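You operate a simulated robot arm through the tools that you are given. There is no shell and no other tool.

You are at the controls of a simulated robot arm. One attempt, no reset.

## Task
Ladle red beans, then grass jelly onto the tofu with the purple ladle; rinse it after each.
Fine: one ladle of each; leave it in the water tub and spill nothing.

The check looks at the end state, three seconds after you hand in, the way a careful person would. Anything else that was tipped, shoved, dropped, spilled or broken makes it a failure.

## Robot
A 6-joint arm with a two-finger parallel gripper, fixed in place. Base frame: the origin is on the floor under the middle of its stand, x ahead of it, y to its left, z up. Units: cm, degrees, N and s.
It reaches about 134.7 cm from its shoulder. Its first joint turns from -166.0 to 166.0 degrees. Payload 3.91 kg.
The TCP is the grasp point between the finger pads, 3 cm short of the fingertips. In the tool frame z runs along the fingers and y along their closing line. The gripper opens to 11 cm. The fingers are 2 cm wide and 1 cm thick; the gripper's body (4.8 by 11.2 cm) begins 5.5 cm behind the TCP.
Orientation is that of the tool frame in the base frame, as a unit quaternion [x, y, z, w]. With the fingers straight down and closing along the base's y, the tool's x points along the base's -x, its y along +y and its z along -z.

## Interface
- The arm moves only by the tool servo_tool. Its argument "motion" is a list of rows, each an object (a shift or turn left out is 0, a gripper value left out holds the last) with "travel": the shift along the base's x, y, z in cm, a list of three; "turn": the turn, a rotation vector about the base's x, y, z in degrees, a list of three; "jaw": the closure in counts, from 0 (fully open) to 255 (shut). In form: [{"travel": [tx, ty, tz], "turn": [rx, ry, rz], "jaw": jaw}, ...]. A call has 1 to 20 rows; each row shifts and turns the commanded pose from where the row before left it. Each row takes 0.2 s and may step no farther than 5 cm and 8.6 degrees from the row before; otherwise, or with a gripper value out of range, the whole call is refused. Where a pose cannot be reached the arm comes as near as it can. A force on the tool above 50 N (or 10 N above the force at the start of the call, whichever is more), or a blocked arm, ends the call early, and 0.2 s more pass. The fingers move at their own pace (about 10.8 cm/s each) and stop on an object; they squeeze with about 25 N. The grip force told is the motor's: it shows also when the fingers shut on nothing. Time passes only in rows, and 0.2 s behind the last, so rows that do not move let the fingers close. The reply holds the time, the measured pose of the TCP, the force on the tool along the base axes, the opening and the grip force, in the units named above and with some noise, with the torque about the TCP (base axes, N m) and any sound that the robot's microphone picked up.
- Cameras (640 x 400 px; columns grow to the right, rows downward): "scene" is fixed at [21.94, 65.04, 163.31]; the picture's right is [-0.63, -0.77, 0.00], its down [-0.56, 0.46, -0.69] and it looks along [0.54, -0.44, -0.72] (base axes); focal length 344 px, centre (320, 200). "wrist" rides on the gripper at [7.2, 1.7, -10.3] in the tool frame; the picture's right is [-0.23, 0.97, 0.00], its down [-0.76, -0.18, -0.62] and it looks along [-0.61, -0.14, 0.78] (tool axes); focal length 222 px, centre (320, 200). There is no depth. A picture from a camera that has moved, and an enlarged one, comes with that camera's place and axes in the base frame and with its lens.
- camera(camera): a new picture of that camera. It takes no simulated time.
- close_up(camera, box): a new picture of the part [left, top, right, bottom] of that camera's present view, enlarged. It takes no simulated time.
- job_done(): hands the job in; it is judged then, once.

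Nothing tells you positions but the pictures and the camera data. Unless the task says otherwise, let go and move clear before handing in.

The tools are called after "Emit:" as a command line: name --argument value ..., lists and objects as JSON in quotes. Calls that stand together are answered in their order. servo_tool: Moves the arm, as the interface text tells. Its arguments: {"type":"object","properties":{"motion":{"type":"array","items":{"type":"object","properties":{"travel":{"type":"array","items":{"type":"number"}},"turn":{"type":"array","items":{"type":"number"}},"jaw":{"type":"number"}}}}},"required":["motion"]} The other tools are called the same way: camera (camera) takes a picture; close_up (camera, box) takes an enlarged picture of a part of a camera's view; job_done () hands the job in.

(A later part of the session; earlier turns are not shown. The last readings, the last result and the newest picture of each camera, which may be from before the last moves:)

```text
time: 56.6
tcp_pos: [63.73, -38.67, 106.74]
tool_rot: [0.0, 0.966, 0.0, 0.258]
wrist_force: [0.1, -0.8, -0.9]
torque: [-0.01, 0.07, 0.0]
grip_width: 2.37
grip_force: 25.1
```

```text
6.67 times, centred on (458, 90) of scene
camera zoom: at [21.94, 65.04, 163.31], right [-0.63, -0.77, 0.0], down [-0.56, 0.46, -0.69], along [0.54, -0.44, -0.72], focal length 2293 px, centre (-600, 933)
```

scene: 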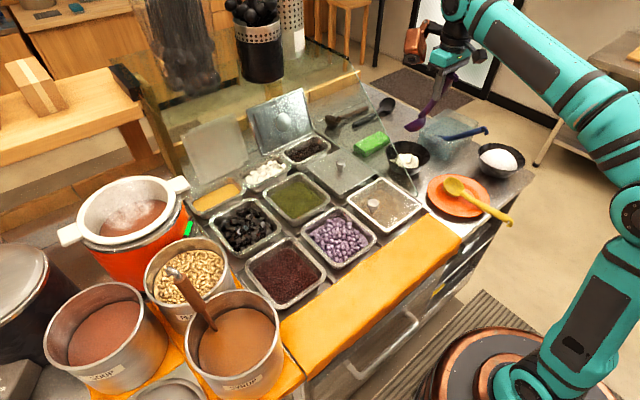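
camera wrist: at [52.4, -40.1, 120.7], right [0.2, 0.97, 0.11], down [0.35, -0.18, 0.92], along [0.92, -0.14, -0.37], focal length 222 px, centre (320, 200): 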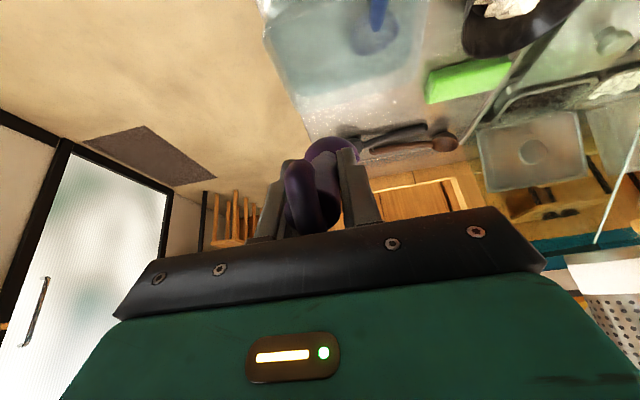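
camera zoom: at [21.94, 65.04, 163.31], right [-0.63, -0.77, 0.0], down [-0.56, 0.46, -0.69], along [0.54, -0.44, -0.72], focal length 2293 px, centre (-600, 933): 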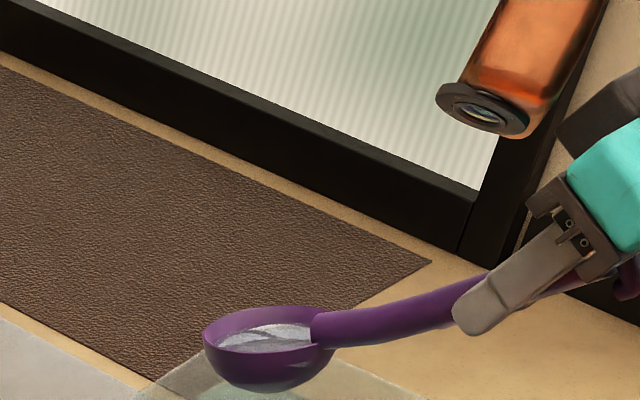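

The ladle now holds only clear water. I'll roll it to drain back into the tub.

Emit:
servo_tool --motion '[{"travel": [0, -1.28, -0.09], "turn": [8, 0, 0]}, {"travel": [0, -1.255, -0.27], "turn": [8, 0, 0]}, {"travel": [0, -1.206, -0.44], "turn": [8, 0, 0]}, {"travel": [0, -1.133, -0.6], "turn": [8, 0, 0]}, {"travel": [0, -1.04, -0.75], "turn": [8, 0, 0]}, {"travel": [0, -0.92, -0.89], "turn": [8, 0, 0]}, {"travel": [0, -0.79, -1.01], "turn": [8, 0, 0]}, {"travel": [0, -0.64, -1.11], "turn": [8, 0, 0]}, {"travel": [0, -0.48, -1.19], "turn": [8, 0, 0]}, {"travel": [0, -0.31, -1.25], "turn": [8, 0, 0]}, {"travel": [0, -0.13, -1.28], "turn": [8, 0, 0]}, {"travel": [0, 0.04, -1.28], "turn": [8, 0, 0]}, {}, {}, {}, {}]'

Emit:
servo_tool --motion '[{"travel": [0, -0.04, 1.28], "turn": [-8, 0, 0]}, {"travel": [0, 0.13, 1.28], "turn": [-8, 0, 0]}, {"travel": [0, 0.31, 1.25], "turn": [-8, 0, 0]}, {"travel": [0, 0.48, 1.19], "turn": [-8, 0, 0]}, {"travel": [0, 0.64, 1.11], "turn": [-8, 0, 0]}, {"travel": [0, 0.79, 1.01], "turn": [-8, 0, 0]}, {"travel": [0, 0.92, 0.89], "turn": [-8, 0, 0]}, {"travel": [0, 1.04, 0.75], "turn": [-8, 0, 0]}, {"travel": [0, 1.133, 0.6], "turn": [-8, 0, 0]}, {"travel": [0, 1.206, 0.44], "turn": [-8, 0, 0]}, {"travel": [0, 1.255, 0.27], "turn": [-8, 0, 0]}, {"travel": [0, 1.28, 0.09], "turn": [-8, 0, 0]}, {}]'

Emit:
close_up --camera "scene" --box '[430, 90, 494, 130]'

Emit:
camera --camera "scene"

```text
time: 60.0
tcp_pos: [63.89, -48.12, 96.63]
tool_rot: [0.192, 0.646, 0.718, 0.174]
wrist_force: [0.1, -0.2, 0.2]
torque: [-0.07, 0.06, -0.03]
grip_width: 2.38
grip_force: 25.1
```

```text
time: 62.8
tcp_pos: [63.74, -38.82, 106.95]
tool_rot: [0.0, 0.966, 0.001, 0.258]
wrist_force: [0.1, 0.4, 0.3]
torque: [-0.01, 0.1, 0.02]
grip_width: 2.4
grip_force: 25.1
```

```text
10.00 times, centred on (462, 110) of scene
camera zoom: at [21.94, 65.04, 163.31], right [-0.63, -0.77, 0.0], down [-0.56, 0.46, -0.69], along [0.54, -0.44, -0.72], focal length 3439 px, centre (-1100, 1100)
```

zoom: 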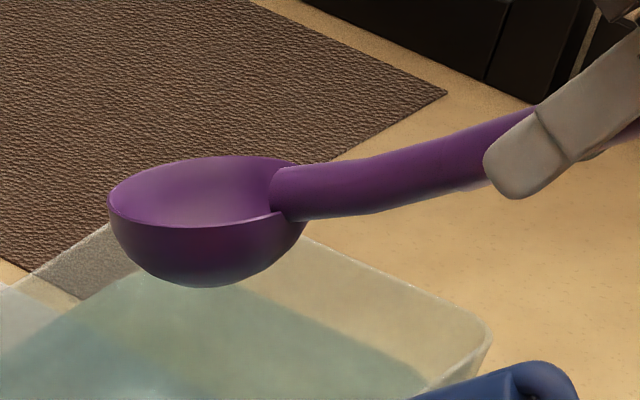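

```text
taken
```

scene: 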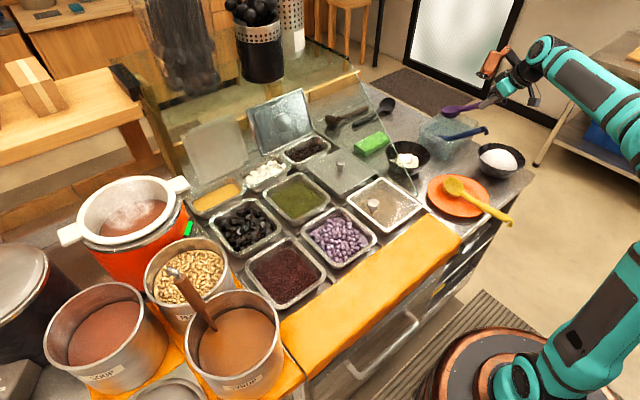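

The ladle is rinsed, clean and empty. Before going to the grass jelly (black cubes, tray x 76–93, y 34–48.5), I'll check for any glass or obstacles on that side.

Emit:
close_up --camera "scene" --box '[110, 60, 270, 160]'

Emit:
close_up --camera "scene" --box '[150, 130, 310, 270]'

```text
4.00 times, centred on (190, 110) of scene
camera zoom: at [21.94, 65.04, 163.31], right [-0.63, -0.77, 0.0], down [-0.56, 0.46, -0.69], along [0.54, -0.44, -0.72], focal length 1376 px, centre (840, 560)
```

zoom: 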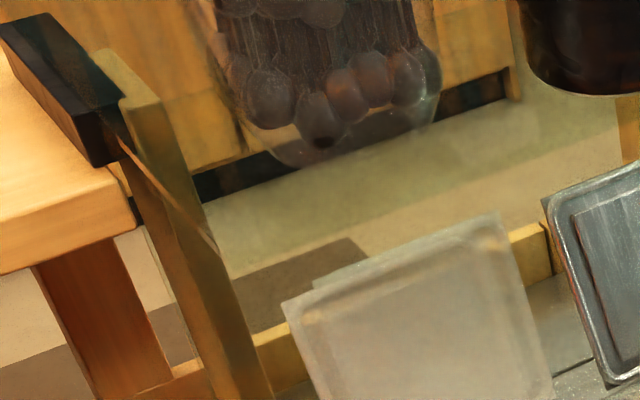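

```text
2.86 times, centred on (230, 200) of scene
camera zoom: at [21.94, 65.04, 163.31], right [-0.63, -0.77, 0.0], down [-0.56, 0.46, -0.69], along [0.54, -0.44, -0.72], focal length 983 px, centre (577, 200)
```

zoom: 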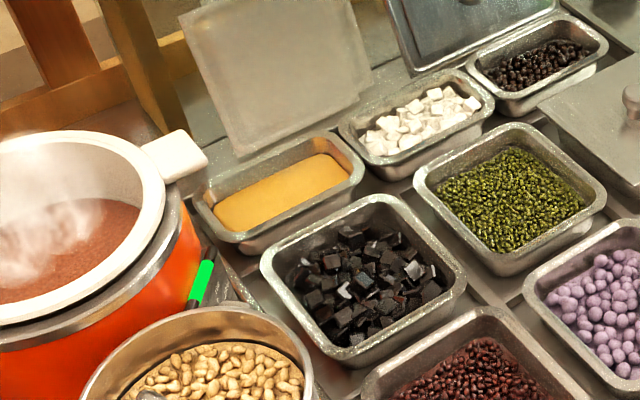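

That side is clear. I'm carrying the clean ladle the same safe way over the pane (low x, high z) toward the grass jelly tray.

Emit:
servo_tool --motion '[{"travel": [-1, 0.5, 4]}, {"travel": [-1, 1, 4]}, {"travel": [-0.6, 4.7, 0]}, {"travel": [-0.6, 4.7, 0]}, {"travel": [-0.6, 4.7, 0]}, {"travel": [-0.6, 4.7, 0]}, {"travel": [-0.6, 4.7, 0]}, {"travel": [-0.6, 4.7, 0]}, {"travel": [-0.6, 4.7, 0]}, {"travel": [-0.6, 4.7, 0]}, {"travel": [-0.6, 4.7, 0]}, {"travel": [-0.6, 4.7, 0]}, {"travel": [-0.6, 4.7, 0]}, {"travel": [-0.6, 4.7, 0]}, {"travel": [-0.6, 4.7, 0]}, {"travel": [-0.3, 4.7, 0]}, {"travel": [-0.3, 4.7, 0]}, {"travel": [0, 4.7, 0]}, {"travel": [0, 3.3, 0]}, {}]'

Emit:
camera --camera "wrist"

```text
time: 67.0
tcp_pos: [53.29, 41.29, 114.71]
tool_rot: [0.0, 0.966, -0.001, 0.259]
wrist_force: [-0.7, -0.1, -0.7]
torque: [-0.05, 0.02, -0.06]
grip_width: 2.34
grip_force: 25.6
```

```text
taken
camera wrist: at [41.87, 43.08, 119.95], right [0.2, 0.97, 0.11], down [0.35, -0.18, 0.92], along [0.92, -0.14, -0.37], focal length 222 px, centre (320, 200)
```

wrist: 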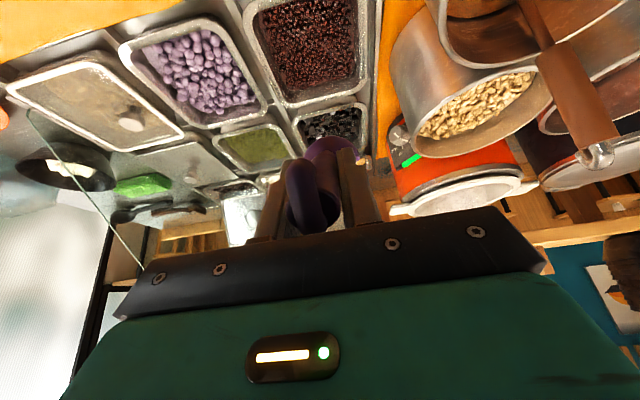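

Emit:
servo_tool --motion '[{"travel": [3, 0, 0]}, {"travel": [4.1, 0, 0], "turn": [0, 5.4, 0]}, {"travel": [4.1, 0, -1], "turn": [0, 5.4, 0]}, {"travel": [4.1, 0, -1.5], "turn": [0, 5.4, 0]}, {"travel": [4.1, 0, -1.7], "turn": [0, 5.4, 0]}, {"travel": [3, 0, -1.8], "turn": [0, 5.4, 0]}, {"travel": [1.4, 0, -0.7]}, {}]'

Emit:
close_up --camera "scene" --box '[170, 110, 330, 270]'

Emit:
camera --camera "wrist"

Emit:
close_up --camera "wrist" --box '[230, 40, 420, 220]'

```text
time: 68.8
tcp_pos: [77.16, 41.09, 107.95]
tool_rot: [-0.001, 1.0, 0.0, 0.026]
wrist_force: [-0.3, 0.0, -0.4]
torque: [0.0, 0.02, 0.01]
grip_width: 2.36
grip_force: 24.8
```

```text
2.50 times, centred on (250, 190) of scene
camera zoom: at [21.94, 65.04, 163.31], right [-0.63, -0.77, 0.0], down [-0.56, 0.46, -0.69], along [0.54, -0.44, -0.72], focal length 860 px, centre (495, 225)
```

zoom: 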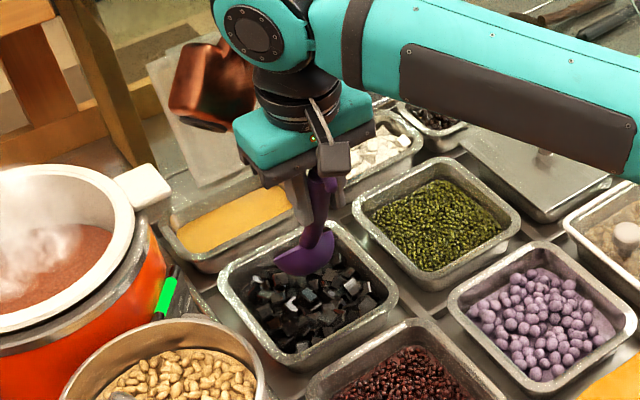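

```text
taken
camera wrist: at [69.37, 42.81, 117.86], right [0.23, 0.97, 0.01], down [0.73, -0.18, 0.66], along [0.65, -0.14, -0.75], focal length 222 px, centre (320, 200)
```

wrist: 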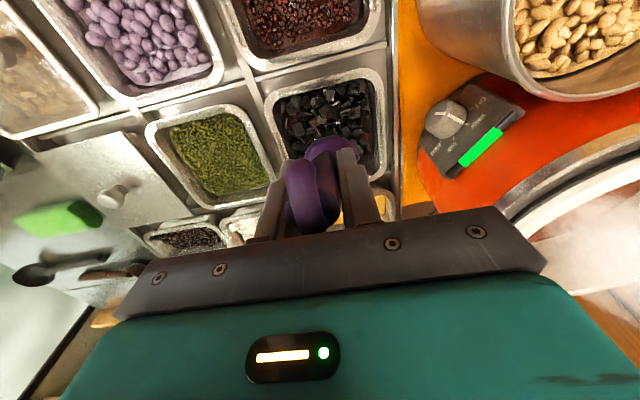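

```text
2.22 times, centred on (325, 130) of wrist
camera zoom: at [69.37, 42.81, 117.86], right [0.23, 0.97, 0.01], down [0.73, -0.18, 0.66], along [0.65, -0.14, -0.75], focal length 494 px, centre (309, 356)
```

zoom: 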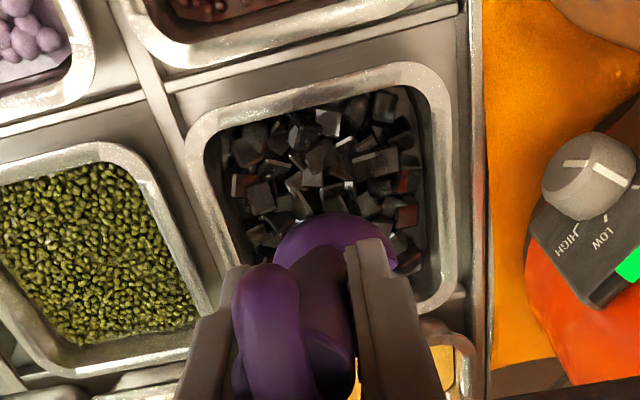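

The ladle is centered over the grass jelly tray. I'm lowering it into the cubes as I did for the beans.

Emit:
servo_tool --motion '[{"travel": [0, 0, -2.5]}, {"travel": [0, 0, -2.5]}, {"travel": [0, 0, -2]}, {}]'

Emit:
close_up --camera "scene" --box '[205, 170, 305, 270]'

Emit:
close_up --camera "wrist" --box '[250, 60, 400, 200]'

```text
time: 69.8
tcp_pos: [76.93, 41.22, 100.87]
tool_rot: [0.0, 1.0, 0.0, 0.026]
wrist_force: [-0.7, -0.6, -0.1]
torque: [0.0, -0.01, 0.02]
grip_width: 2.37
grip_force: 24.8
```

```text
4.00 times, centred on (255, 220) of scene
camera zoom: at [21.94, 65.04, 163.31], right [-0.63, -0.77, 0.0], down [-0.56, 0.46, -0.69], along [0.54, -0.44, -0.72], focal length 1376 px, centre (580, 120)
```

zoom: 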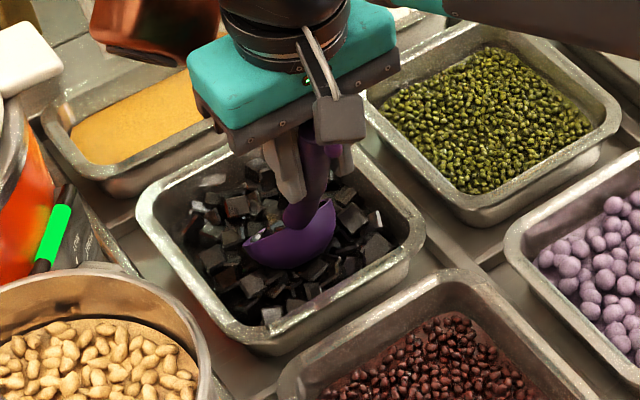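

```text
2.86 times, centred on (325, 130) of wrist
camera zoom: at [69.19, 42.98, 110.85], right [0.23, 0.97, 0.01], down [0.73, -0.18, 0.66], along [0.65, -0.14, -0.75], focal length 635 px, centre (306, 400)
```

zoom: 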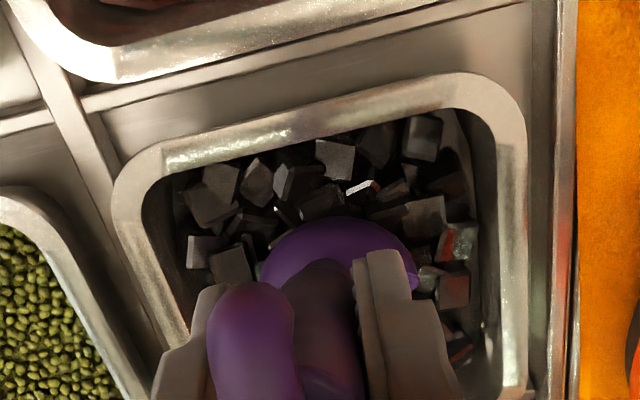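

Emit:
servo_tool --motion '[{"travel": [0.43, 0, -1.9]}, {"travel": [-0.17, 0, -1.78], "turn": [0, -6, 0]}, {"travel": [-0.71, 0, -0.97], "turn": [0, -7, 0]}, {"travel": [-0.53, 0, -0.46], "turn": [0, -4, 0]}, {"travel": [-0.53, 0, -0.4], "turn": [0, -4, 0]}]'

Emit:
close_up --camera "scene" --box '[205, 170, 305, 270]'

Emit:
close_up --camera "wrist" --box '[250, 60, 400, 200]'

```text
time: 71.0
tcp_pos: [75.56, 41.03, 95.37]
tool_rot: [0.0, 0.978, 0.0, 0.207]
wrist_force: [0.2, -0.2, -1.8]
torque: [0.02, 0.08, 0.03]
grip_width: 2.36
grip_force: 24.4
```

```text
4.00 times, centred on (255, 220) of scene
camera zoom: at [21.94, 65.04, 163.31], right [-0.63, -0.77, 0.0], down [-0.56, 0.46, -0.69], along [0.54, -0.44, -0.72], focal length 1376 px, centre (580, 120)
```

zoom: 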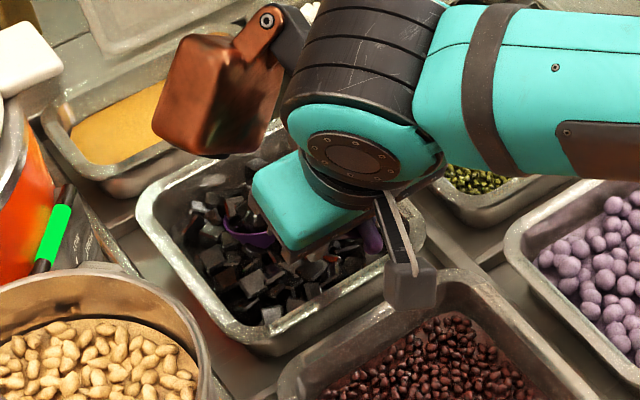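

```text
2.86 times, centred on (325, 130) of wrist
camera zoom: at [64.81, 42.75, 101.79], right [0.21, 0.97, 0.09], down [0.44, -0.18, 0.88], along [0.87, -0.14, -0.47], focal length 635 px, centre (306, 400)
```

zoom: 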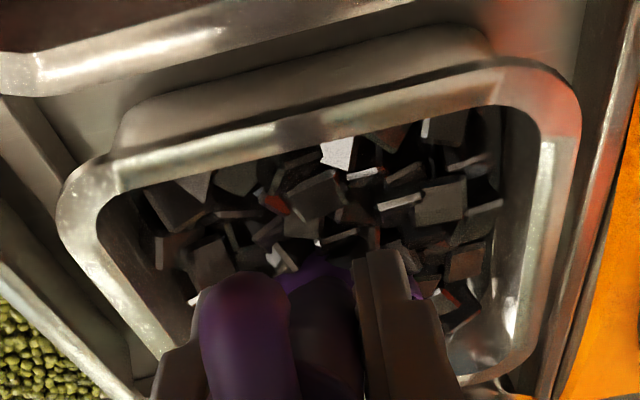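

The ladle is in the jelly. I'm leveling it and raising it gently.

Emit:
servo_tool --motion '[{"travel": [-0.6, 0, -0.15], "turn": [0, -4, 0]}, {"travel": [-0.6, 0, -0.1], "turn": [0, -4, 0]}, {"travel": [-0.5, 0, 0.1], "turn": [0, -3.5, 0]}, {"travel": [-0.5, 0, 0.2], "turn": [0, -3.5, 0]}, {"travel": [-0.3, 0, 0.5], "turn": [0, -2, 0]}, {"travel": [-0.2, 0, 0.6], "turn": [0, -2, 0]}, {"travel": [0, 0, 0.7]}, {"travel": [0, 0, 0.8]}, {"travel": [0, 0, 0.8]}, {"travel": [0, 0, 0.6]}, {}]'

Emit:
close_up --camera "scene" --box '[205, 150, 305, 250]'

Emit:
close_up --camera "wrist" --box '[250, 60, 400, 200]'

```text
time: 73.4
tcp_pos: [72.97, 41.12, 99.59]
tool_rot: [0.0, 0.93, 0.0, 0.367]
wrist_force: [0.2, 0.2, -0.7]
torque: [0.01, 0.12, 0.02]
grip_width: 2.37
grip_force: 24.5
```

```text
4.00 times, centred on (255, 200) of scene
camera zoom: at [21.94, 65.04, 163.31], right [-0.63, -0.77, 0.0], down [-0.56, 0.46, -0.69], along [0.54, -0.44, -0.72], focal length 1376 px, centre (580, 200)
```

zoom: 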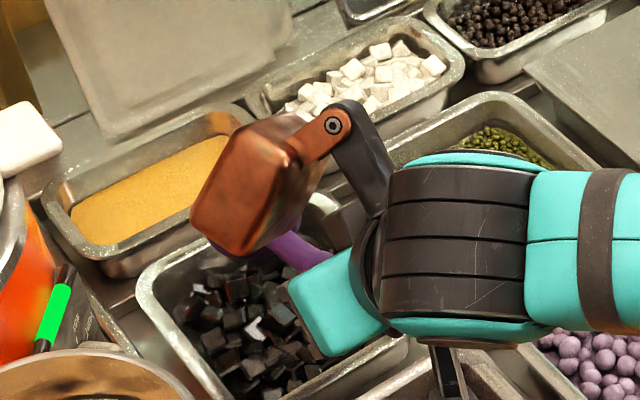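

```text
2.86 times, centred on (325, 130) of wrist
camera zoom: at [60.65, 42.88, 102.11], right [0.17, 0.97, 0.15], down [0.13, -0.18, 0.98], along [0.98, -0.14, -0.16], focal length 635 px, centre (306, 400)
```

zoom: 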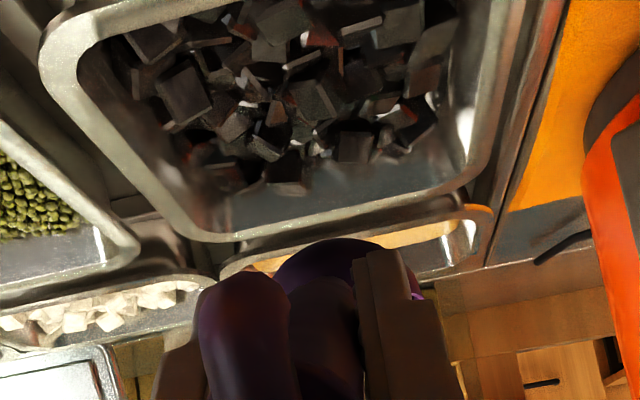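

Emit:
close_up --camera "scene" --box '[225, 190, 289, 230]'

Emit:
close_up --camera "wrist" --box '[300, 130, 364, 170]'

```text
10.00 times, centred on (257, 210) of scene
camera zoom: at [21.94, 65.04, 163.31], right [-0.63, -0.77, 0.0], down [-0.56, 0.46, -0.69], along [0.54, -0.44, -0.72], focal length 3439 px, centre (950, 100)
```

zoom: 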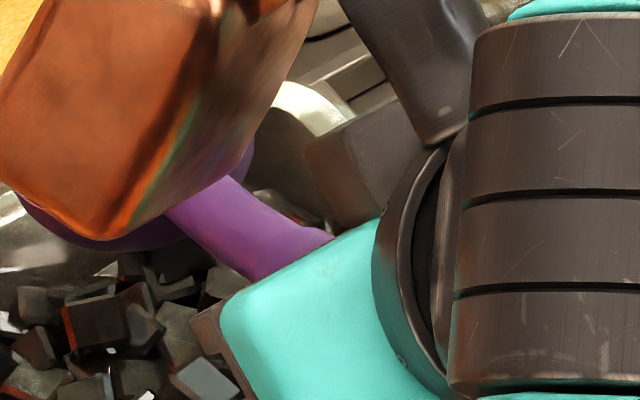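

```text
10.00 times, centred on (332, 150) of wrist
camera zoom: at [60.65, 42.88, 102.11], right [0.17, 0.97, 0.15], down [0.13, -0.18, 0.98], along [0.98, -0.14, -0.16], focal length 2221 px, centre (200, 700)
```

zoom: 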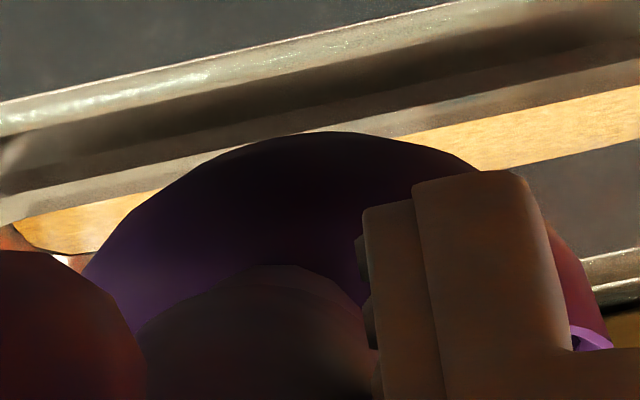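

The load sits below the rim (nothing heaped above it). I'll lift slowly above the tray, then draw back in -x.

Emit:
servo_tool --motion '[{"travel": [0, 0, 0.6]}, {"travel": [0, 0, 1.1]}, {"travel": [0, 0, 1.5]}, {"travel": [0, 0, 1.8]}, {"travel": [0, 0, 2.0]}, {"travel": [0, 0, 2.0]}, {"travel": [0, 0, 1.6]}, {"travel": [0, 0, 1.1]}, {"travel": [0, 0, 0.6]}, {}]'

Emit:
close_up --camera "scene" --box '[205, 140, 305, 240]'

```text
time: 75.6
tcp_pos: [72.96, 41.2, 111.96]
tool_rot: [0.0, 0.93, 0.0, 0.367]
wrist_force: [0.4, -0.1, -1.3]
torque: [0.03, 0.13, 0.01]
grip_width: 2.36
grip_force: 24.9
```

```text
4.00 times, centred on (255, 190) of scene
camera zoom: at [21.94, 65.04, 163.31], right [-0.63, -0.77, 0.0], down [-0.56, 0.46, -0.69], along [0.54, -0.44, -0.72], focal length 1376 px, centre (580, 240)
```

zoom: 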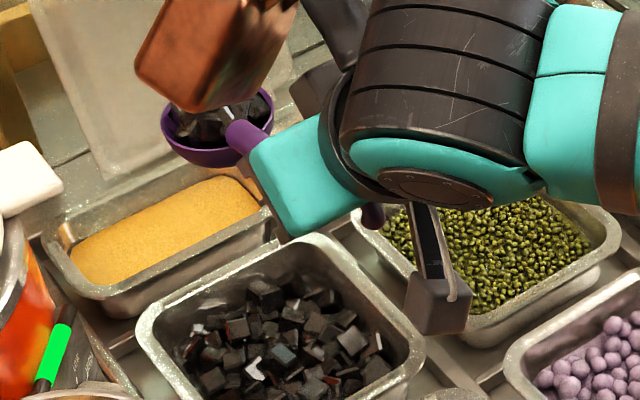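

Black jelly is clearly in the ladle. I'll draw back smoothly, then carry along -y.

Emit:
servo_tool --motion '[{"travel": [-0.5, 0, 0]}, {"travel": [-1.1, 0, 0]}, {"travel": [-1.7, 0, 0]}, {"travel": [-2.3, 0, 0]}, {"travel": [-2.6, 0, 0]}, {"travel": [-2.6, 0, 0]}, {"travel": [-2.4, 0, 0]}, {"travel": [-2.1, 0, 0]}, {"travel": [-1.6, 0, 0]}, {"travel": [-1.1, 0, 0]}, {"travel": [-0.6, 0, 0]}, {}]'

Emit:
close_up --camera "scene" --box '[240, 150, 340, 250]'

```text
time: 78.2
tcp_pos: [54.34, 41.14, 111.63]
tool_rot: [0.001, 0.93, 0.0, 0.367]
wrist_force: [0.1, -0.3, -1.1]
torque: [-0.01, 0.08, 0.03]
grip_width: 2.37
grip_force: 25.2
```

```text
4.00 times, centred on (290, 200) of scene
camera zoom: at [21.94, 65.04, 163.31], right [-0.63, -0.77, 0.0], down [-0.56, 0.46, -0.69], along [0.54, -0.44, -0.72], focal length 1376 px, centre (440, 200)
```

zoom: 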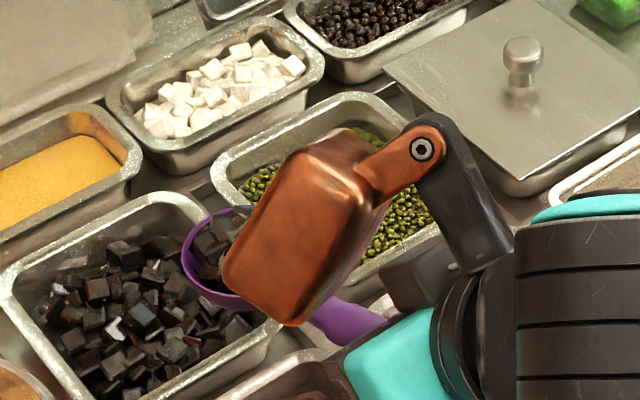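

Emit:
servo_tool --motion '[{"travel": [0, -0.4, 0]}, {"travel": [0, -0.9, 0]}, {"travel": [0, -1.5, 0]}, {"travel": [0, -2.1, 0]}, {"travel": [0, -2.7, 0.1]}, {"travel": [0, -3.1, 0.1]}, {"travel": [0, -3.1, 0.1]}, {"travel": [0, -3.1, 0]}, {"travel": [0, -3.1, 0]}, {"travel": [0, -3.1, 0]}, {"travel": [0, -3.1, 0]}, {"travel": [0, -3.1, 0]}, {"travel": [0, -3.1, 0]}, {"travel": [0, -3.1, 0]}, {"travel": [0, -3.1, 0]}, {"travel": [0, -2.7, 0]}, {"travel": [0, -2.1, 0]}, {"travel": [0, -1.5, 0]}, {"travel": [0, -0.9, 0]}, {"travel": [0, -0.4, 0]}]'

Emit:
close_up --camera "scene" --box '[380, 110, 476, 170]'

Emit:
camera --camera "scene"

```text
time: 82.4
tcp_pos: [54.43, -5.24, 112.24]
tool_rot: [-0.001, 0.93, 0.0, 0.367]
wrist_force: [0.2, 0.2, -1.9]
torque: [0.0, 0.12, -0.04]
grip_width: 2.36
grip_force: 25.1
```

```text
6.67 times, centred on (428, 140) of scene
camera zoom: at [21.94, 65.04, 163.31], right [-0.63, -0.77, 0.0], down [-0.56, 0.46, -0.69], along [0.54, -0.44, -0.72], focal length 2293 px, centre (-400, 600)
```

zoom: 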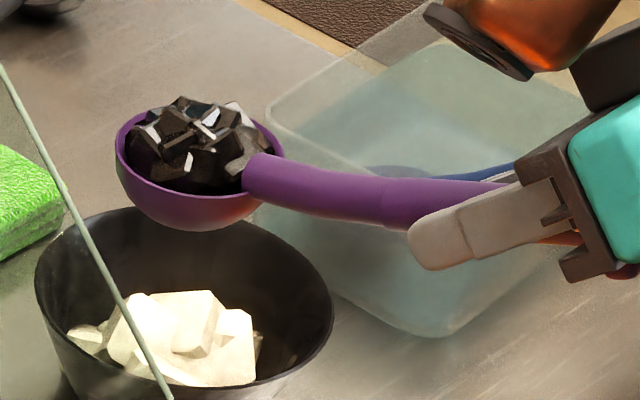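

```text
taken
```

scene: 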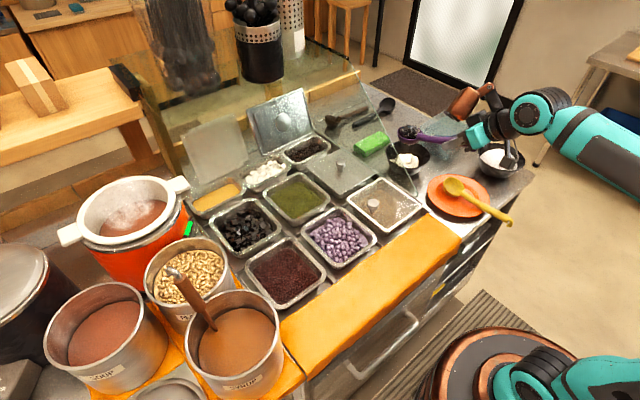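

There's a full, stable ladle of jelly. I'm moving it over the tofu bowl to the same pouring spot as before.

Emit:
servo_tool --motion '[{"travel": [0, -0.5, 0]}, {"travel": [0, -1.2, 0]}, {"travel": [0, -1.8, 0]}, {"travel": [0, -1.8, 0]}, {"travel": [0.1, -1.4, 0]}, {"travel": [0.5, -0.8, -0.1]}, {"travel": [1.0, -0.2, -0.4]}, {"travel": [1.4, 0, -0.8]}, {"travel": [1.4, 0, -1.0]}, {"travel": [1.0, 0, -0.9]}, {"travel": [0.5, 0, -0.6]}, {"travel": [0, 0, -0.2]}, {}]'

Emit:
close_up --camera "scene" --box '[370, 100, 530, 200]'

```text
time: 85.2
tcp_pos: [60.35, -12.8, 108.16]
tool_rot: [0.001, 0.931, -0.001, 0.366]
wrist_force: [-0.5, -0.3, -1.0]
torque: [0.03, 0.11, -0.03]
grip_width: 2.36
grip_force: 25.3
```

```text
4.00 times, centred on (450, 150) of scene
camera zoom: at [21.94, 65.04, 163.31], right [-0.63, -0.77, 0.0], down [-0.56, 0.46, -0.69], along [0.54, -0.44, -0.72], focal length 1376 px, centre (-200, 400)
```

zoom: 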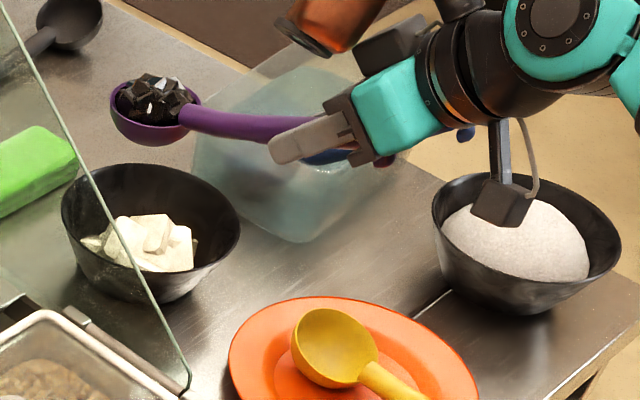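

It's in the same spot as for the beans. I'm pouring the jelly slowly.

Emit:
servo_tool --motion '[{"travel": [0, -0.68, -0.04], "turn": [6, 0, 0]}, {"travel": [0, -0.67, -0.11], "turn": [6, 0, 0]}, {"travel": [0, -0.66, -0.18], "turn": [6, 0, 0]}, {"travel": [0, -0.635, -0.24], "turn": [6, 0, 0]}, {"travel": [0, -0.61, -0.31], "turn": [6, 0, 0]}, {"travel": [0, -0.57, -0.37], "turn": [6, 0, 0]}, {"travel": [0, -0.53, -0.43], "turn": [6, 0, 0]}]'

Emit:
close_up --camera "scene" --box '[370, 90, 530, 190]'

Emit:
servo_tool --motion '[{"travel": [0, -0.48, -0.48], "turn": [6, 0, 0]}, {"travel": [0, -0.43, -0.53], "turn": [6, 0, 0]}, {"travel": [0, -0.37, -0.57], "turn": [6, 0, 0]}, {"travel": [0, -0.31, -0.61], "turn": [6, 0, 0]}]'

Emit:
close_up --camera "scene" --box '[370, 90, 530, 190]'

```text
time: 86.8
tcp_pos: [60.15, -17.25, 106.37]
tool_rot: [0.132, 0.868, 0.335, 0.342]
wrist_force: [0.0, 0.9, -1.8]
torque: [-0.06, 0.07, -0.02]
grip_width: 2.37
grip_force: 24.9
```

```text
4.00 times, centred on (450, 140) of scene
camera zoom: at [21.94, 65.04, 163.31], right [-0.63, -0.77, 0.0], down [-0.56, 0.46, -0.69], along [0.54, -0.44, -0.72], focal length 1376 px, centre (-200, 440)
```

zoom: 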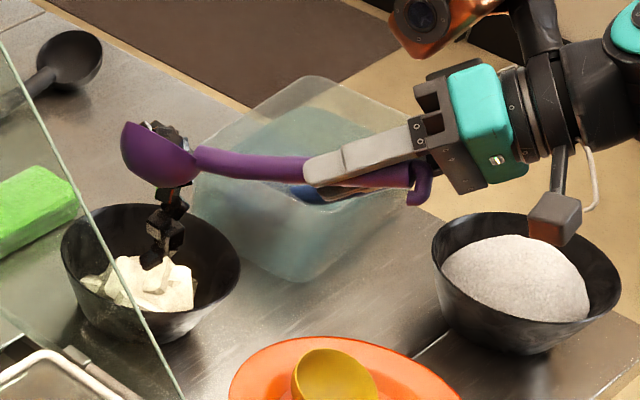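

```text
time: 87.8
tcp_pos: [60.08, -18.85, 104.39]
tool_rot: [0.199, 0.781, 0.507, 0.307]
wrist_force: [0.1, 0.1, 0.1]
torque: [-0.02, 0.05, 0.0]
grip_width: 2.35
grip_force: 24.8
```

```text
4.00 times, centred on (450, 140) of scene
camera zoom: at [21.94, 65.04, 163.31], right [-0.63, -0.77, 0.0], down [-0.56, 0.46, -0.69], along [0.54, -0.44, -0.72], focal length 1376 px, centre (-200, 440)
```

zoom: 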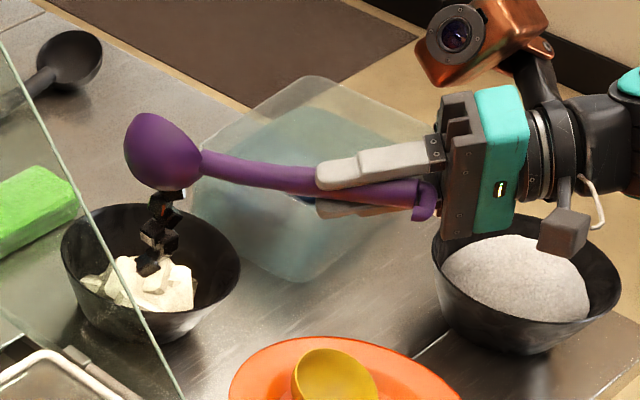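

The cubes are landing in the bowl's middle. I'll finish the roll and hold a moment until it's empty.

Emit:
servo_tool --motion '[{"travel": [0, -0.24, -0.635], "turn": [6, 0, 0]}, {"travel": [0, -0.18, -0.66], "turn": [6, 0, 0]}, {"travel": [0, -0.11, -0.67], "turn": [6, 0, 0]}, {"travel": [0, -0.04, -0.68], "turn": [6, 0, 0]}, {}, {}, {}, {}, {}]'

Emit:
close_up --camera "scene" --box '[370, 90, 530, 190]'

Emit:
servo_tool --motion '[{"travel": [0, 0.04, 0.68], "turn": [-6, 0, 0]}, {"travel": [0, 0.11, 0.67], "turn": [-6, 0, 0]}, {"travel": [0, 0.18, 0.66], "turn": [-6, 0, 0]}, {"travel": [0, 0.24, 0.635], "turn": [-6, 0, 0]}, {"travel": [0, 0.31, 0.61], "turn": [-6, 0, 0]}, {"travel": [0, 0.37, 0.57], "turn": [-6, 0, 0]}, {"travel": [0, 0.43, 0.53], "turn": [-6, 0, 0]}, {"travel": [0, 0.48, 0.48], "turn": [-6, 0, 0]}, {"travel": [0, 0.53, 0.43], "turn": [-6, 0, 0]}, {"travel": [0, 0.57, 0.37], "turn": [-6, 0, 0]}, {"travel": [0, 0.61, 0.31], "turn": [-6, 0, 0]}, {"travel": [0, 0.635, 0.24], "turn": [-6, 0, 0]}, {"travel": [0, 0.66, 0.18], "turn": [-6, 0, 0]}, {"travel": [0, 0.67, 0.11], "turn": [-6, 0, 0]}, {"travel": [0, 0.68, 0.04], "turn": [-6, 0, 0]}, {}]'

Emit:
close_up --camera "scene" --box '[380, 110, 460, 180]'

```text
time: 89.8
tcp_pos: [60.29, -19.39, 101.76]
tool_rot: [0.258, 0.658, 0.658, 0.26]
wrist_force: [0.4, 0.2, -0.6]
torque: [-0.01, 0.06, -0.04]
grip_width: 2.37
grip_force: 24.7
```

```text
4.00 times, centred on (450, 140) of scene
camera zoom: at [21.94, 65.04, 163.31], right [-0.63, -0.77, 0.0], down [-0.56, 0.46, -0.69], along [0.54, -0.44, -0.72], focal length 1376 px, centre (-200, 440)
```

zoom: 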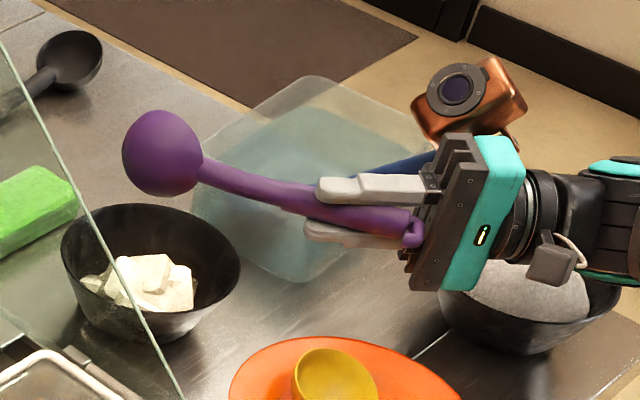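

```text
time: 93.2
tcp_pos: [60.15, -12.92, 108.09]
tool_rot: [-0.001, 0.931, -0.001, 0.366]
wrist_force: [1.1, -0.8, -1.2]
torque: [0.04, 0.04, -0.02]
grip_width: 2.35
grip_force: 24.7
```

```text
5.71 times, centred on (420, 145) of scene
camera zoom: at [21.94, 65.04, 163.31], right [-0.63, -0.77, 0.0], down [-0.56, 0.46, -0.69], along [0.54, -0.44, -0.72], focal length 1965 px, centre (-251, 514)
```

zoom: 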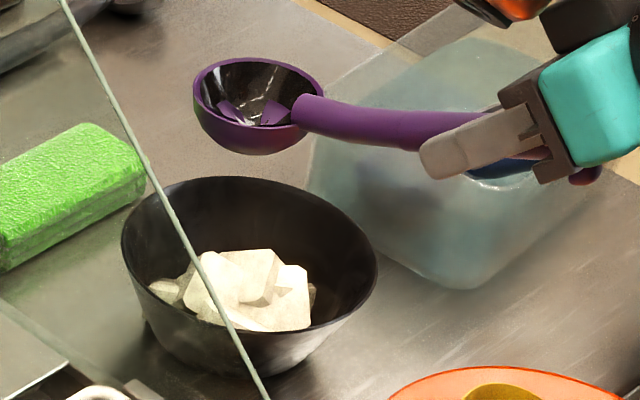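

The ladle is empty again with just a dark film. Now for the second rinse: I'll carry it to the tub and dip as before.

Emit:
servo_tool --motion '[{"travel": [0, 0, 1.5]}, {"travel": [0.5, 0, 2.5], "turn": [0, 4.3, 0]}, {"travel": [0.5, -0.5, 2.2], "turn": [0, 4.4, 0]}, {"travel": [0.5, -1.5, 1.1], "turn": [0, 4.3, 0]}, {"travel": [0.3, -3, 0]}, {"travel": [0.4, -3.8, 0]}, {"travel": [0.4, -3.8, 0]}, {"travel": [0.4, -3.8, 0]}, {"travel": [0.4, -3.8, 0]}, {"travel": [0.3, -3.8, 0]}, {"travel": [0, -2.6, 0]}, {"travel": [0, -1.4, 0]}, {"travel": [0, -0.7, 0]}, {}]'

Emit:
close_up --camera "scene" --box '[410, 60, 538, 140]'

```text
time: 96.2
tcp_pos: [63.89, -41.51, 115.63]
tool_rot: [0.0, 0.966, 0.0, 0.259]
wrist_force: [-0.3, 0.1, -0.9]
torque: [0.01, 0.08, 0.0]
grip_width: 2.38
grip_force: 25.1
```

```text
5.00 times, centred on (474, 100) of scene
camera zoom: at [21.94, 65.04, 163.31], right [-0.63, -0.77, 0.0], down [-0.56, 0.46, -0.69], along [0.54, -0.44, -0.72], focal length 1720 px, centre (-450, 700)
```

zoom: 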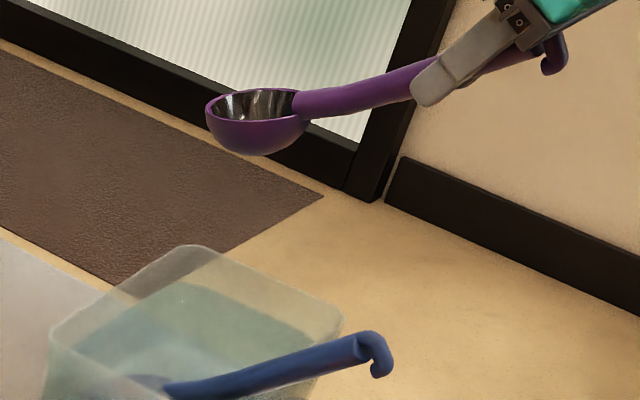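

Emit:
servo_tool --motion '[{"travel": [0.15, 0.1, -2], "turn": [0, 4, 0]}, {"travel": [0.15, 0.1, -2.5], "turn": [0, 4, 0]}, {"travel": [0.15, 0, -2.5], "turn": [0, 4, 0]}, {"travel": [0.15, 0, -2.2], "turn": [0, 4, 0]}, {"travel": [0.15, 0, -1.6]}, {"travel": [0.1, 0, -1.3]}, {"travel": [0.1, 0, -1.1]}, {"travel": [0.1, 0, -1.0]}, {"travel": [0, 0, -0.8]}, {}]'

Emit:
servo_tool --motion '[{"travel": [-0.7, 0, 0]}, {"travel": [-0.7, 0, 0]}, {"travel": [0.7, 0, 0]}, {"travel": [0.7, 0, 0]}, {"travel": [-0.7, 0.2, 0], "turn": [0, -4, 0]}, {"travel": [-0.7, 0.2, 0], "turn": [0, -4, 0]}, {"travel": [0.7, -0.2, 0], "turn": [0, 4, 0]}, {"travel": [0.7, -0.2, 0], "turn": [0, 4, 0]}, {"travel": [-0.7, 0, 0], "turn": [6, 0, 0]}, {"travel": [-0.7, 0, 0], "turn": [-6, 0, 0]}, {"travel": [0.7, 0, 0], "turn": [-6, 0, 0]}, {"travel": [0.7, 0, 0], "turn": [6, 0, 0]}, {}]'

Emit:
close_up --camera "scene" --box '[410, 80, 506, 140]'

Emit:
close_up --camera "wrist" --box '[220, 40, 440, 240]'

```text
time: 98.4
tcp_pos: [65.12, -41.24, 100.54]
tool_rot: [-0.001, 0.993, 0.0, 0.122]
wrist_force: [0.3, -1.1, 0.0]
torque: [0.0, 0.05, 0.03]
grip_width: 2.35
grip_force: 24.9
```

```text
time: 101.2
tcp_pos: [65.02, -41.31, 100.38]
tool_rot: [0.0, 0.993, 0.0, 0.122]
wrist_force: [0.6, 0.2, -0.3]
torque: [0.0, 0.06, 0.01]
grip_width: 2.35
grip_force: 25.3
```

```text
6.67 times, centred on (458, 110) of scene
camera zoom: at [21.94, 65.04, 163.31], right [-0.63, -0.77, 0.0], down [-0.56, 0.46, -0.69], along [0.54, -0.44, -0.72], focal length 2293 px, centre (-600, 800)
```

zoom: 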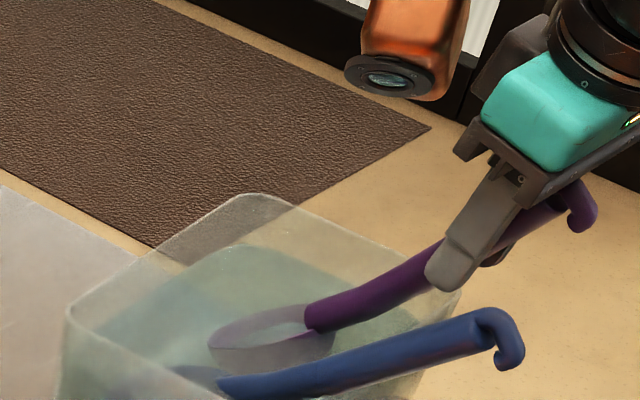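

```text
2.00 times, centred on (330, 140) of wrist
camera zoom: at [55.57, -39.61, 108.62], right [0.22, 0.97, 0.06], down [0.59, -0.18, 0.79], along [0.78, -0.14, -0.61], focal length 444 px, centre (300, 320)
```

zoom: 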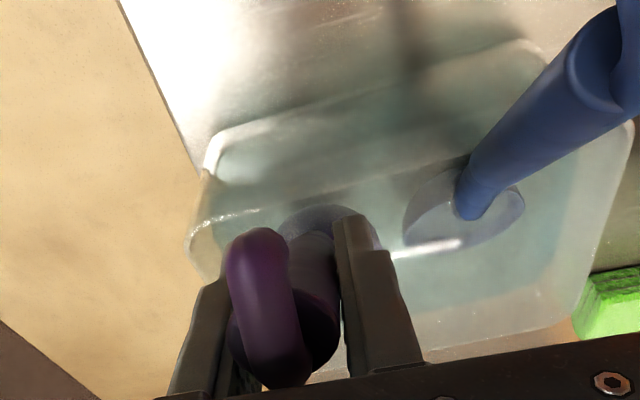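

I'll lift it just clear of the water to confirm that it's clean.

Emit:
servo_tool --motion '[{"travel": [0, 0, 0.8]}, {"travel": [0, 0, 1.3], "turn": [0, -4, 0]}, {"travel": [-0.3, 0, 1.5], "turn": [0, -4, 0]}, {"travel": [-0.4, 0, 1.5], "turn": [0, -4, 0]}, {"travel": [-0.3, 0, 0.9], "turn": [0, -4, 0]}, {}]'

Emit:
close_up --camera "scene" --box '[430, 90, 494, 130]'

```text
time: 102.6
tcp_pos: [64.14, -41.43, 106.51]
tool_rot: [0.001, 0.966, 0.0, 0.259]
wrist_force: [0.2, -0.9, -0.9]
torque: [0.03, 0.07, 0.01]
grip_width: 2.34
grip_force: 24.9
```

```text
10.00 times, centred on (462, 110) of scene
camera zoom: at [21.94, 65.04, 163.31], right [-0.63, -0.77, 0.0], down [-0.56, 0.46, -0.69], along [0.54, -0.44, -0.72], focal length 3439 px, centre (-1100, 1100)
```

zoom: 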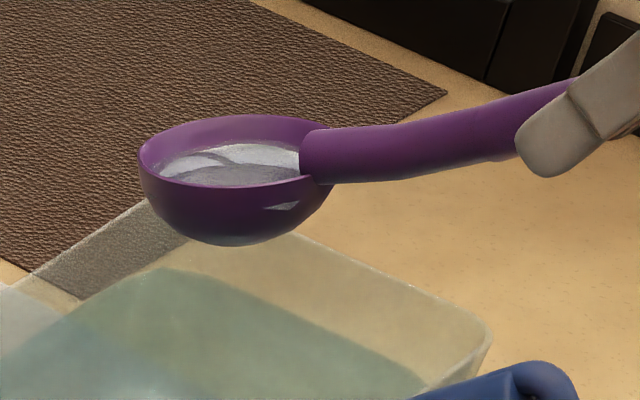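

The ladle is clean with only clear water in it. I'm lowering it back to its original resting pose in the tub, with the bowl on the floor and the handle on the rim.

Emit:
servo_tool --motion '[{"travel": [-0.2, -0.1, -1.5], "turn": [0, 2.5, 0]}, {"travel": [-0.2, -0.1, -1.8], "turn": [0, 2.5, 0]}, {"travel": [-0.2, -0.1, -1.6]}, {"travel": [-0.2, 0, -1.2]}, {"travel": [0, 0, -0.9]}, {"travel": [0, 0, -0.5]}, {}]'

Emit:
close_up --camera "scene" --box '[410, 80, 506, 140]'

Emit:
close_up --camera "wrist" --box '[220, 40, 440, 240]'

```text
time: 104.2
tcp_pos: [63.12, -41.67, 99.09]
tool_rot: [0.001, 0.976, -0.001, 0.216]
wrist_force: [-0.1, -0.6, -1.0]
torque: [0.0, 0.03, -0.02]
grip_width: 2.38
grip_force: 24.8
```

```text
6.67 times, centred on (458, 110) of scene
camera zoom: at [21.94, 65.04, 163.31], right [-0.63, -0.77, 0.0], down [-0.56, 0.46, -0.69], along [0.54, -0.44, -0.72], focal length 2293 px, centre (-600, 800)
```

zoom: 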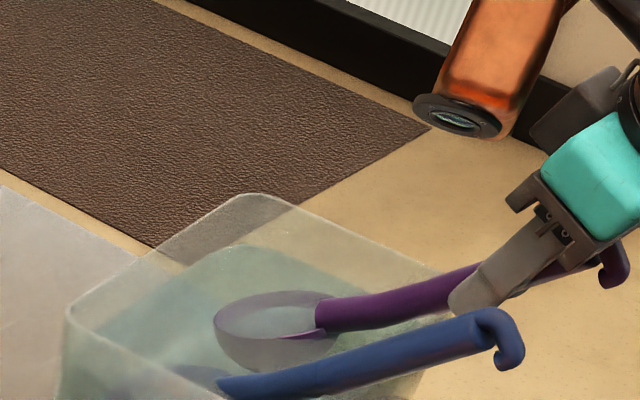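

```text
2.00 times, centred on (330, 140) of wrist
camera zoom: at [52.21, -39.93, 105.31], right [0.21, 0.97, 0.1], down [0.43, -0.18, 0.89], along [0.88, -0.14, -0.45], focal length 444 px, centre (300, 320)
```

zoom: 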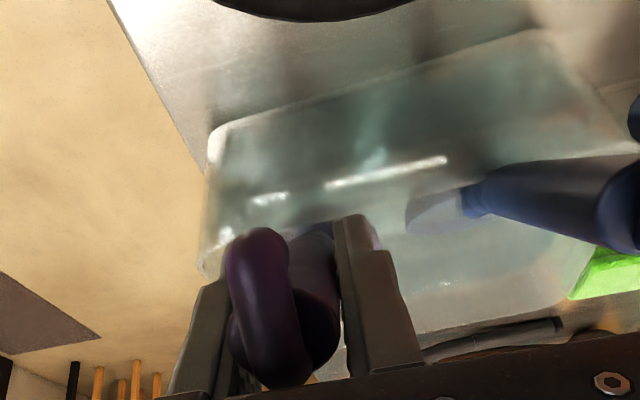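

Emit:
servo_tool --motion '[{"travel": [0.2, 0.1, -0.3]}, {"travel": [0.1, 0.1, -0.3]}, {}]'

Emit:
close_up --camera "scene" --box '[410, 90, 506, 150]'

```text
time: 105.0
tcp_pos: [63.51, -41.5, 98.44]
tool_rot: [0.0, 0.976, 0.0, 0.217]
wrist_force: [0.0, 0.0, -0.7]
torque: [0.03, 0.06, -0.02]
grip_width: 2.35
grip_force: 25.2
```

```text
6.67 times, centred on (458, 120) of scene
camera zoom: at [21.94, 65.04, 163.31], right [-0.63, -0.77, 0.0], down [-0.56, 0.46, -0.69], along [0.54, -0.44, -0.72], focal length 2293 px, centre (-600, 733)
```

zoom: 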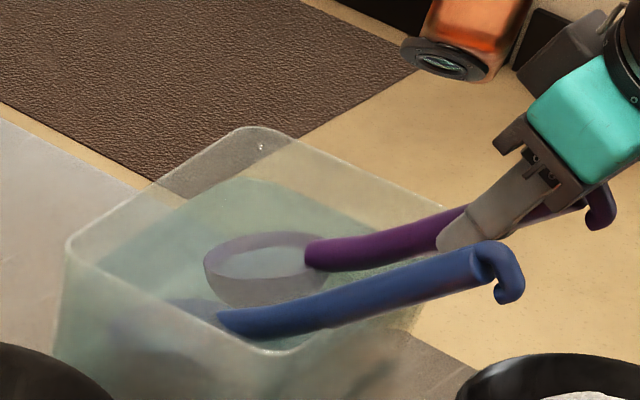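

Emit:
servo_tool --motion '[{"travel": [0, 0, -0.25], "turn": [0, 1.5, 0]}, {"travel": [0, 0, -0.2], "turn": [0, 1.5, 0]}, {}]'

Emit:
close_up --camera "scene" --box '[410, 90, 506, 150]'

Emit:
close_up --camera "wrist" --box '[220, 80, 440, 240]'

```text
time: 105.8
tcp_pos: [63.41, -41.4, 98.02]
tool_rot: [0.0, 0.982, 0.001, 0.191]
wrist_force: [7.1, -0.3, 11.3]
torque: [-0.05, -0.63, -0.02]
grip_width: 2.38
grip_force: 24.8
```

```text
6.67 times, centred on (458, 120) of scene
camera zoom: at [21.94, 65.04, 163.31], right [-0.63, -0.77, 0.0], down [-0.56, 0.46, -0.69], along [0.54, -0.44, -0.72], focal length 2293 px, centre (-600, 733)
```

zoom: 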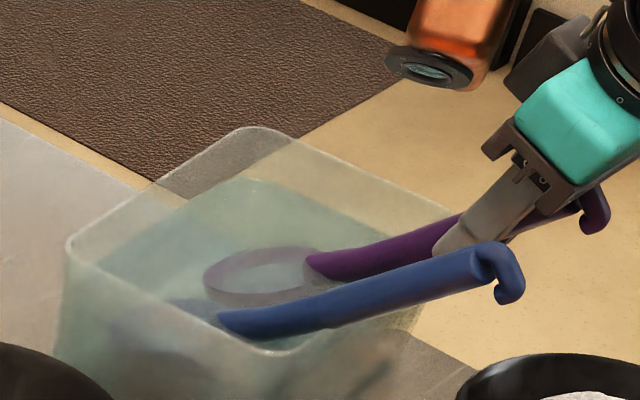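

```text
2.50 times, centred on (330, 160) of wrist
camera zoom: at [52.93, -39.59, 104.84], right [0.21, 0.97, 0.09], down [0.47, -0.18, 0.86], along [0.86, -0.14, -0.5], focal length 555 px, centre (295, 300)
```

zoom: 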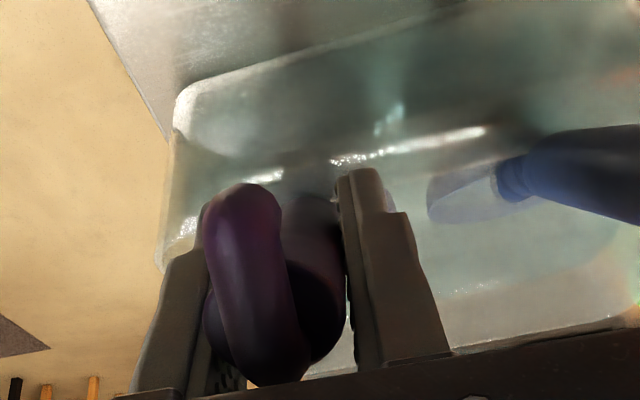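

It's touching bottom with about 11 N. I'll back off slightly to relieve that before opening the jaws.

Emit:
servo_tool --motion '[{"travel": [-0.05, 0, 0.15], "turn": [0, -1, 0]}, {"travel": [-0.05, 0, 0.1], "turn": [0, -0.5, 0]}, {}]'

```text
time: 106.6
tcp_pos: [63.39, -41.47, 98.05]
tool_rot: [0.001, 0.979, 0.0, 0.204]
wrist_force: [-0.6, -0.5, -1.3]
torque: [-0.01, 0.08, 0.0]
grip_width: 2.38
grip_force: 25.0
```

The force is relieved. I'm opening the jaws gently to release the ladle.

Emit:
servo_tool --motion '[{"jaw": 192}, {"jaw": 180}, {"jaw": 160}, {"jaw": 145}, {}, {}]'

Emit:
close_up --camera "scene" --box '[410, 90, 506, 150]'

Emit:
close_up --camera "wrist" --box '[220, 80, 440, 240]'

```text
time: 108.0
tcp_pos: [63.37, -41.39, 98.13]
tool_rot: [0.001, 0.979, 0.0, 0.204]
wrist_force: [1.2, 0.0, 0.3]
torque: [0.03, -0.04, 0.0]
grip_width: 4.74
grip_force: 0.0
```

```text
6.67 times, centred on (458, 120) of scene
camera zoom: at [21.94, 65.04, 163.31], right [-0.63, -0.77, 0.0], down [-0.56, 0.46, -0.69], along [0.54, -0.44, -0.72], focal length 2293 px, centre (-600, 733)
```

zoom: 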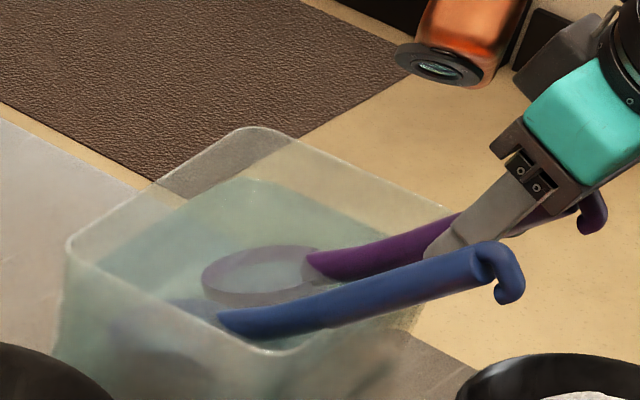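

```text
2.50 times, centred on (330, 160) of wrist
camera zoom: at [52.63, -39.74, 104.73], right [0.21, 0.97, 0.09], down [0.45, -0.18, 0.88], along [0.87, -0.14, -0.48], focal length 555 px, centre (295, 300)
```

zoom: 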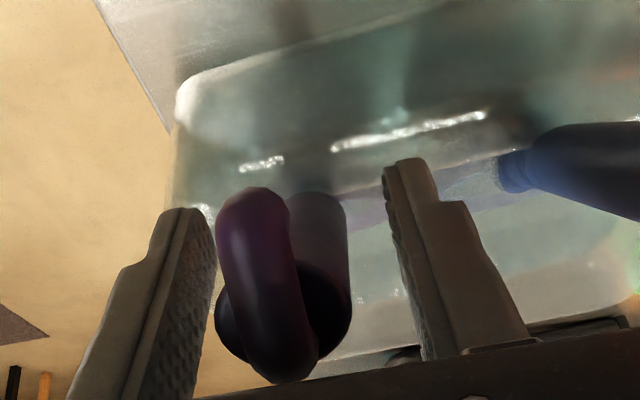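

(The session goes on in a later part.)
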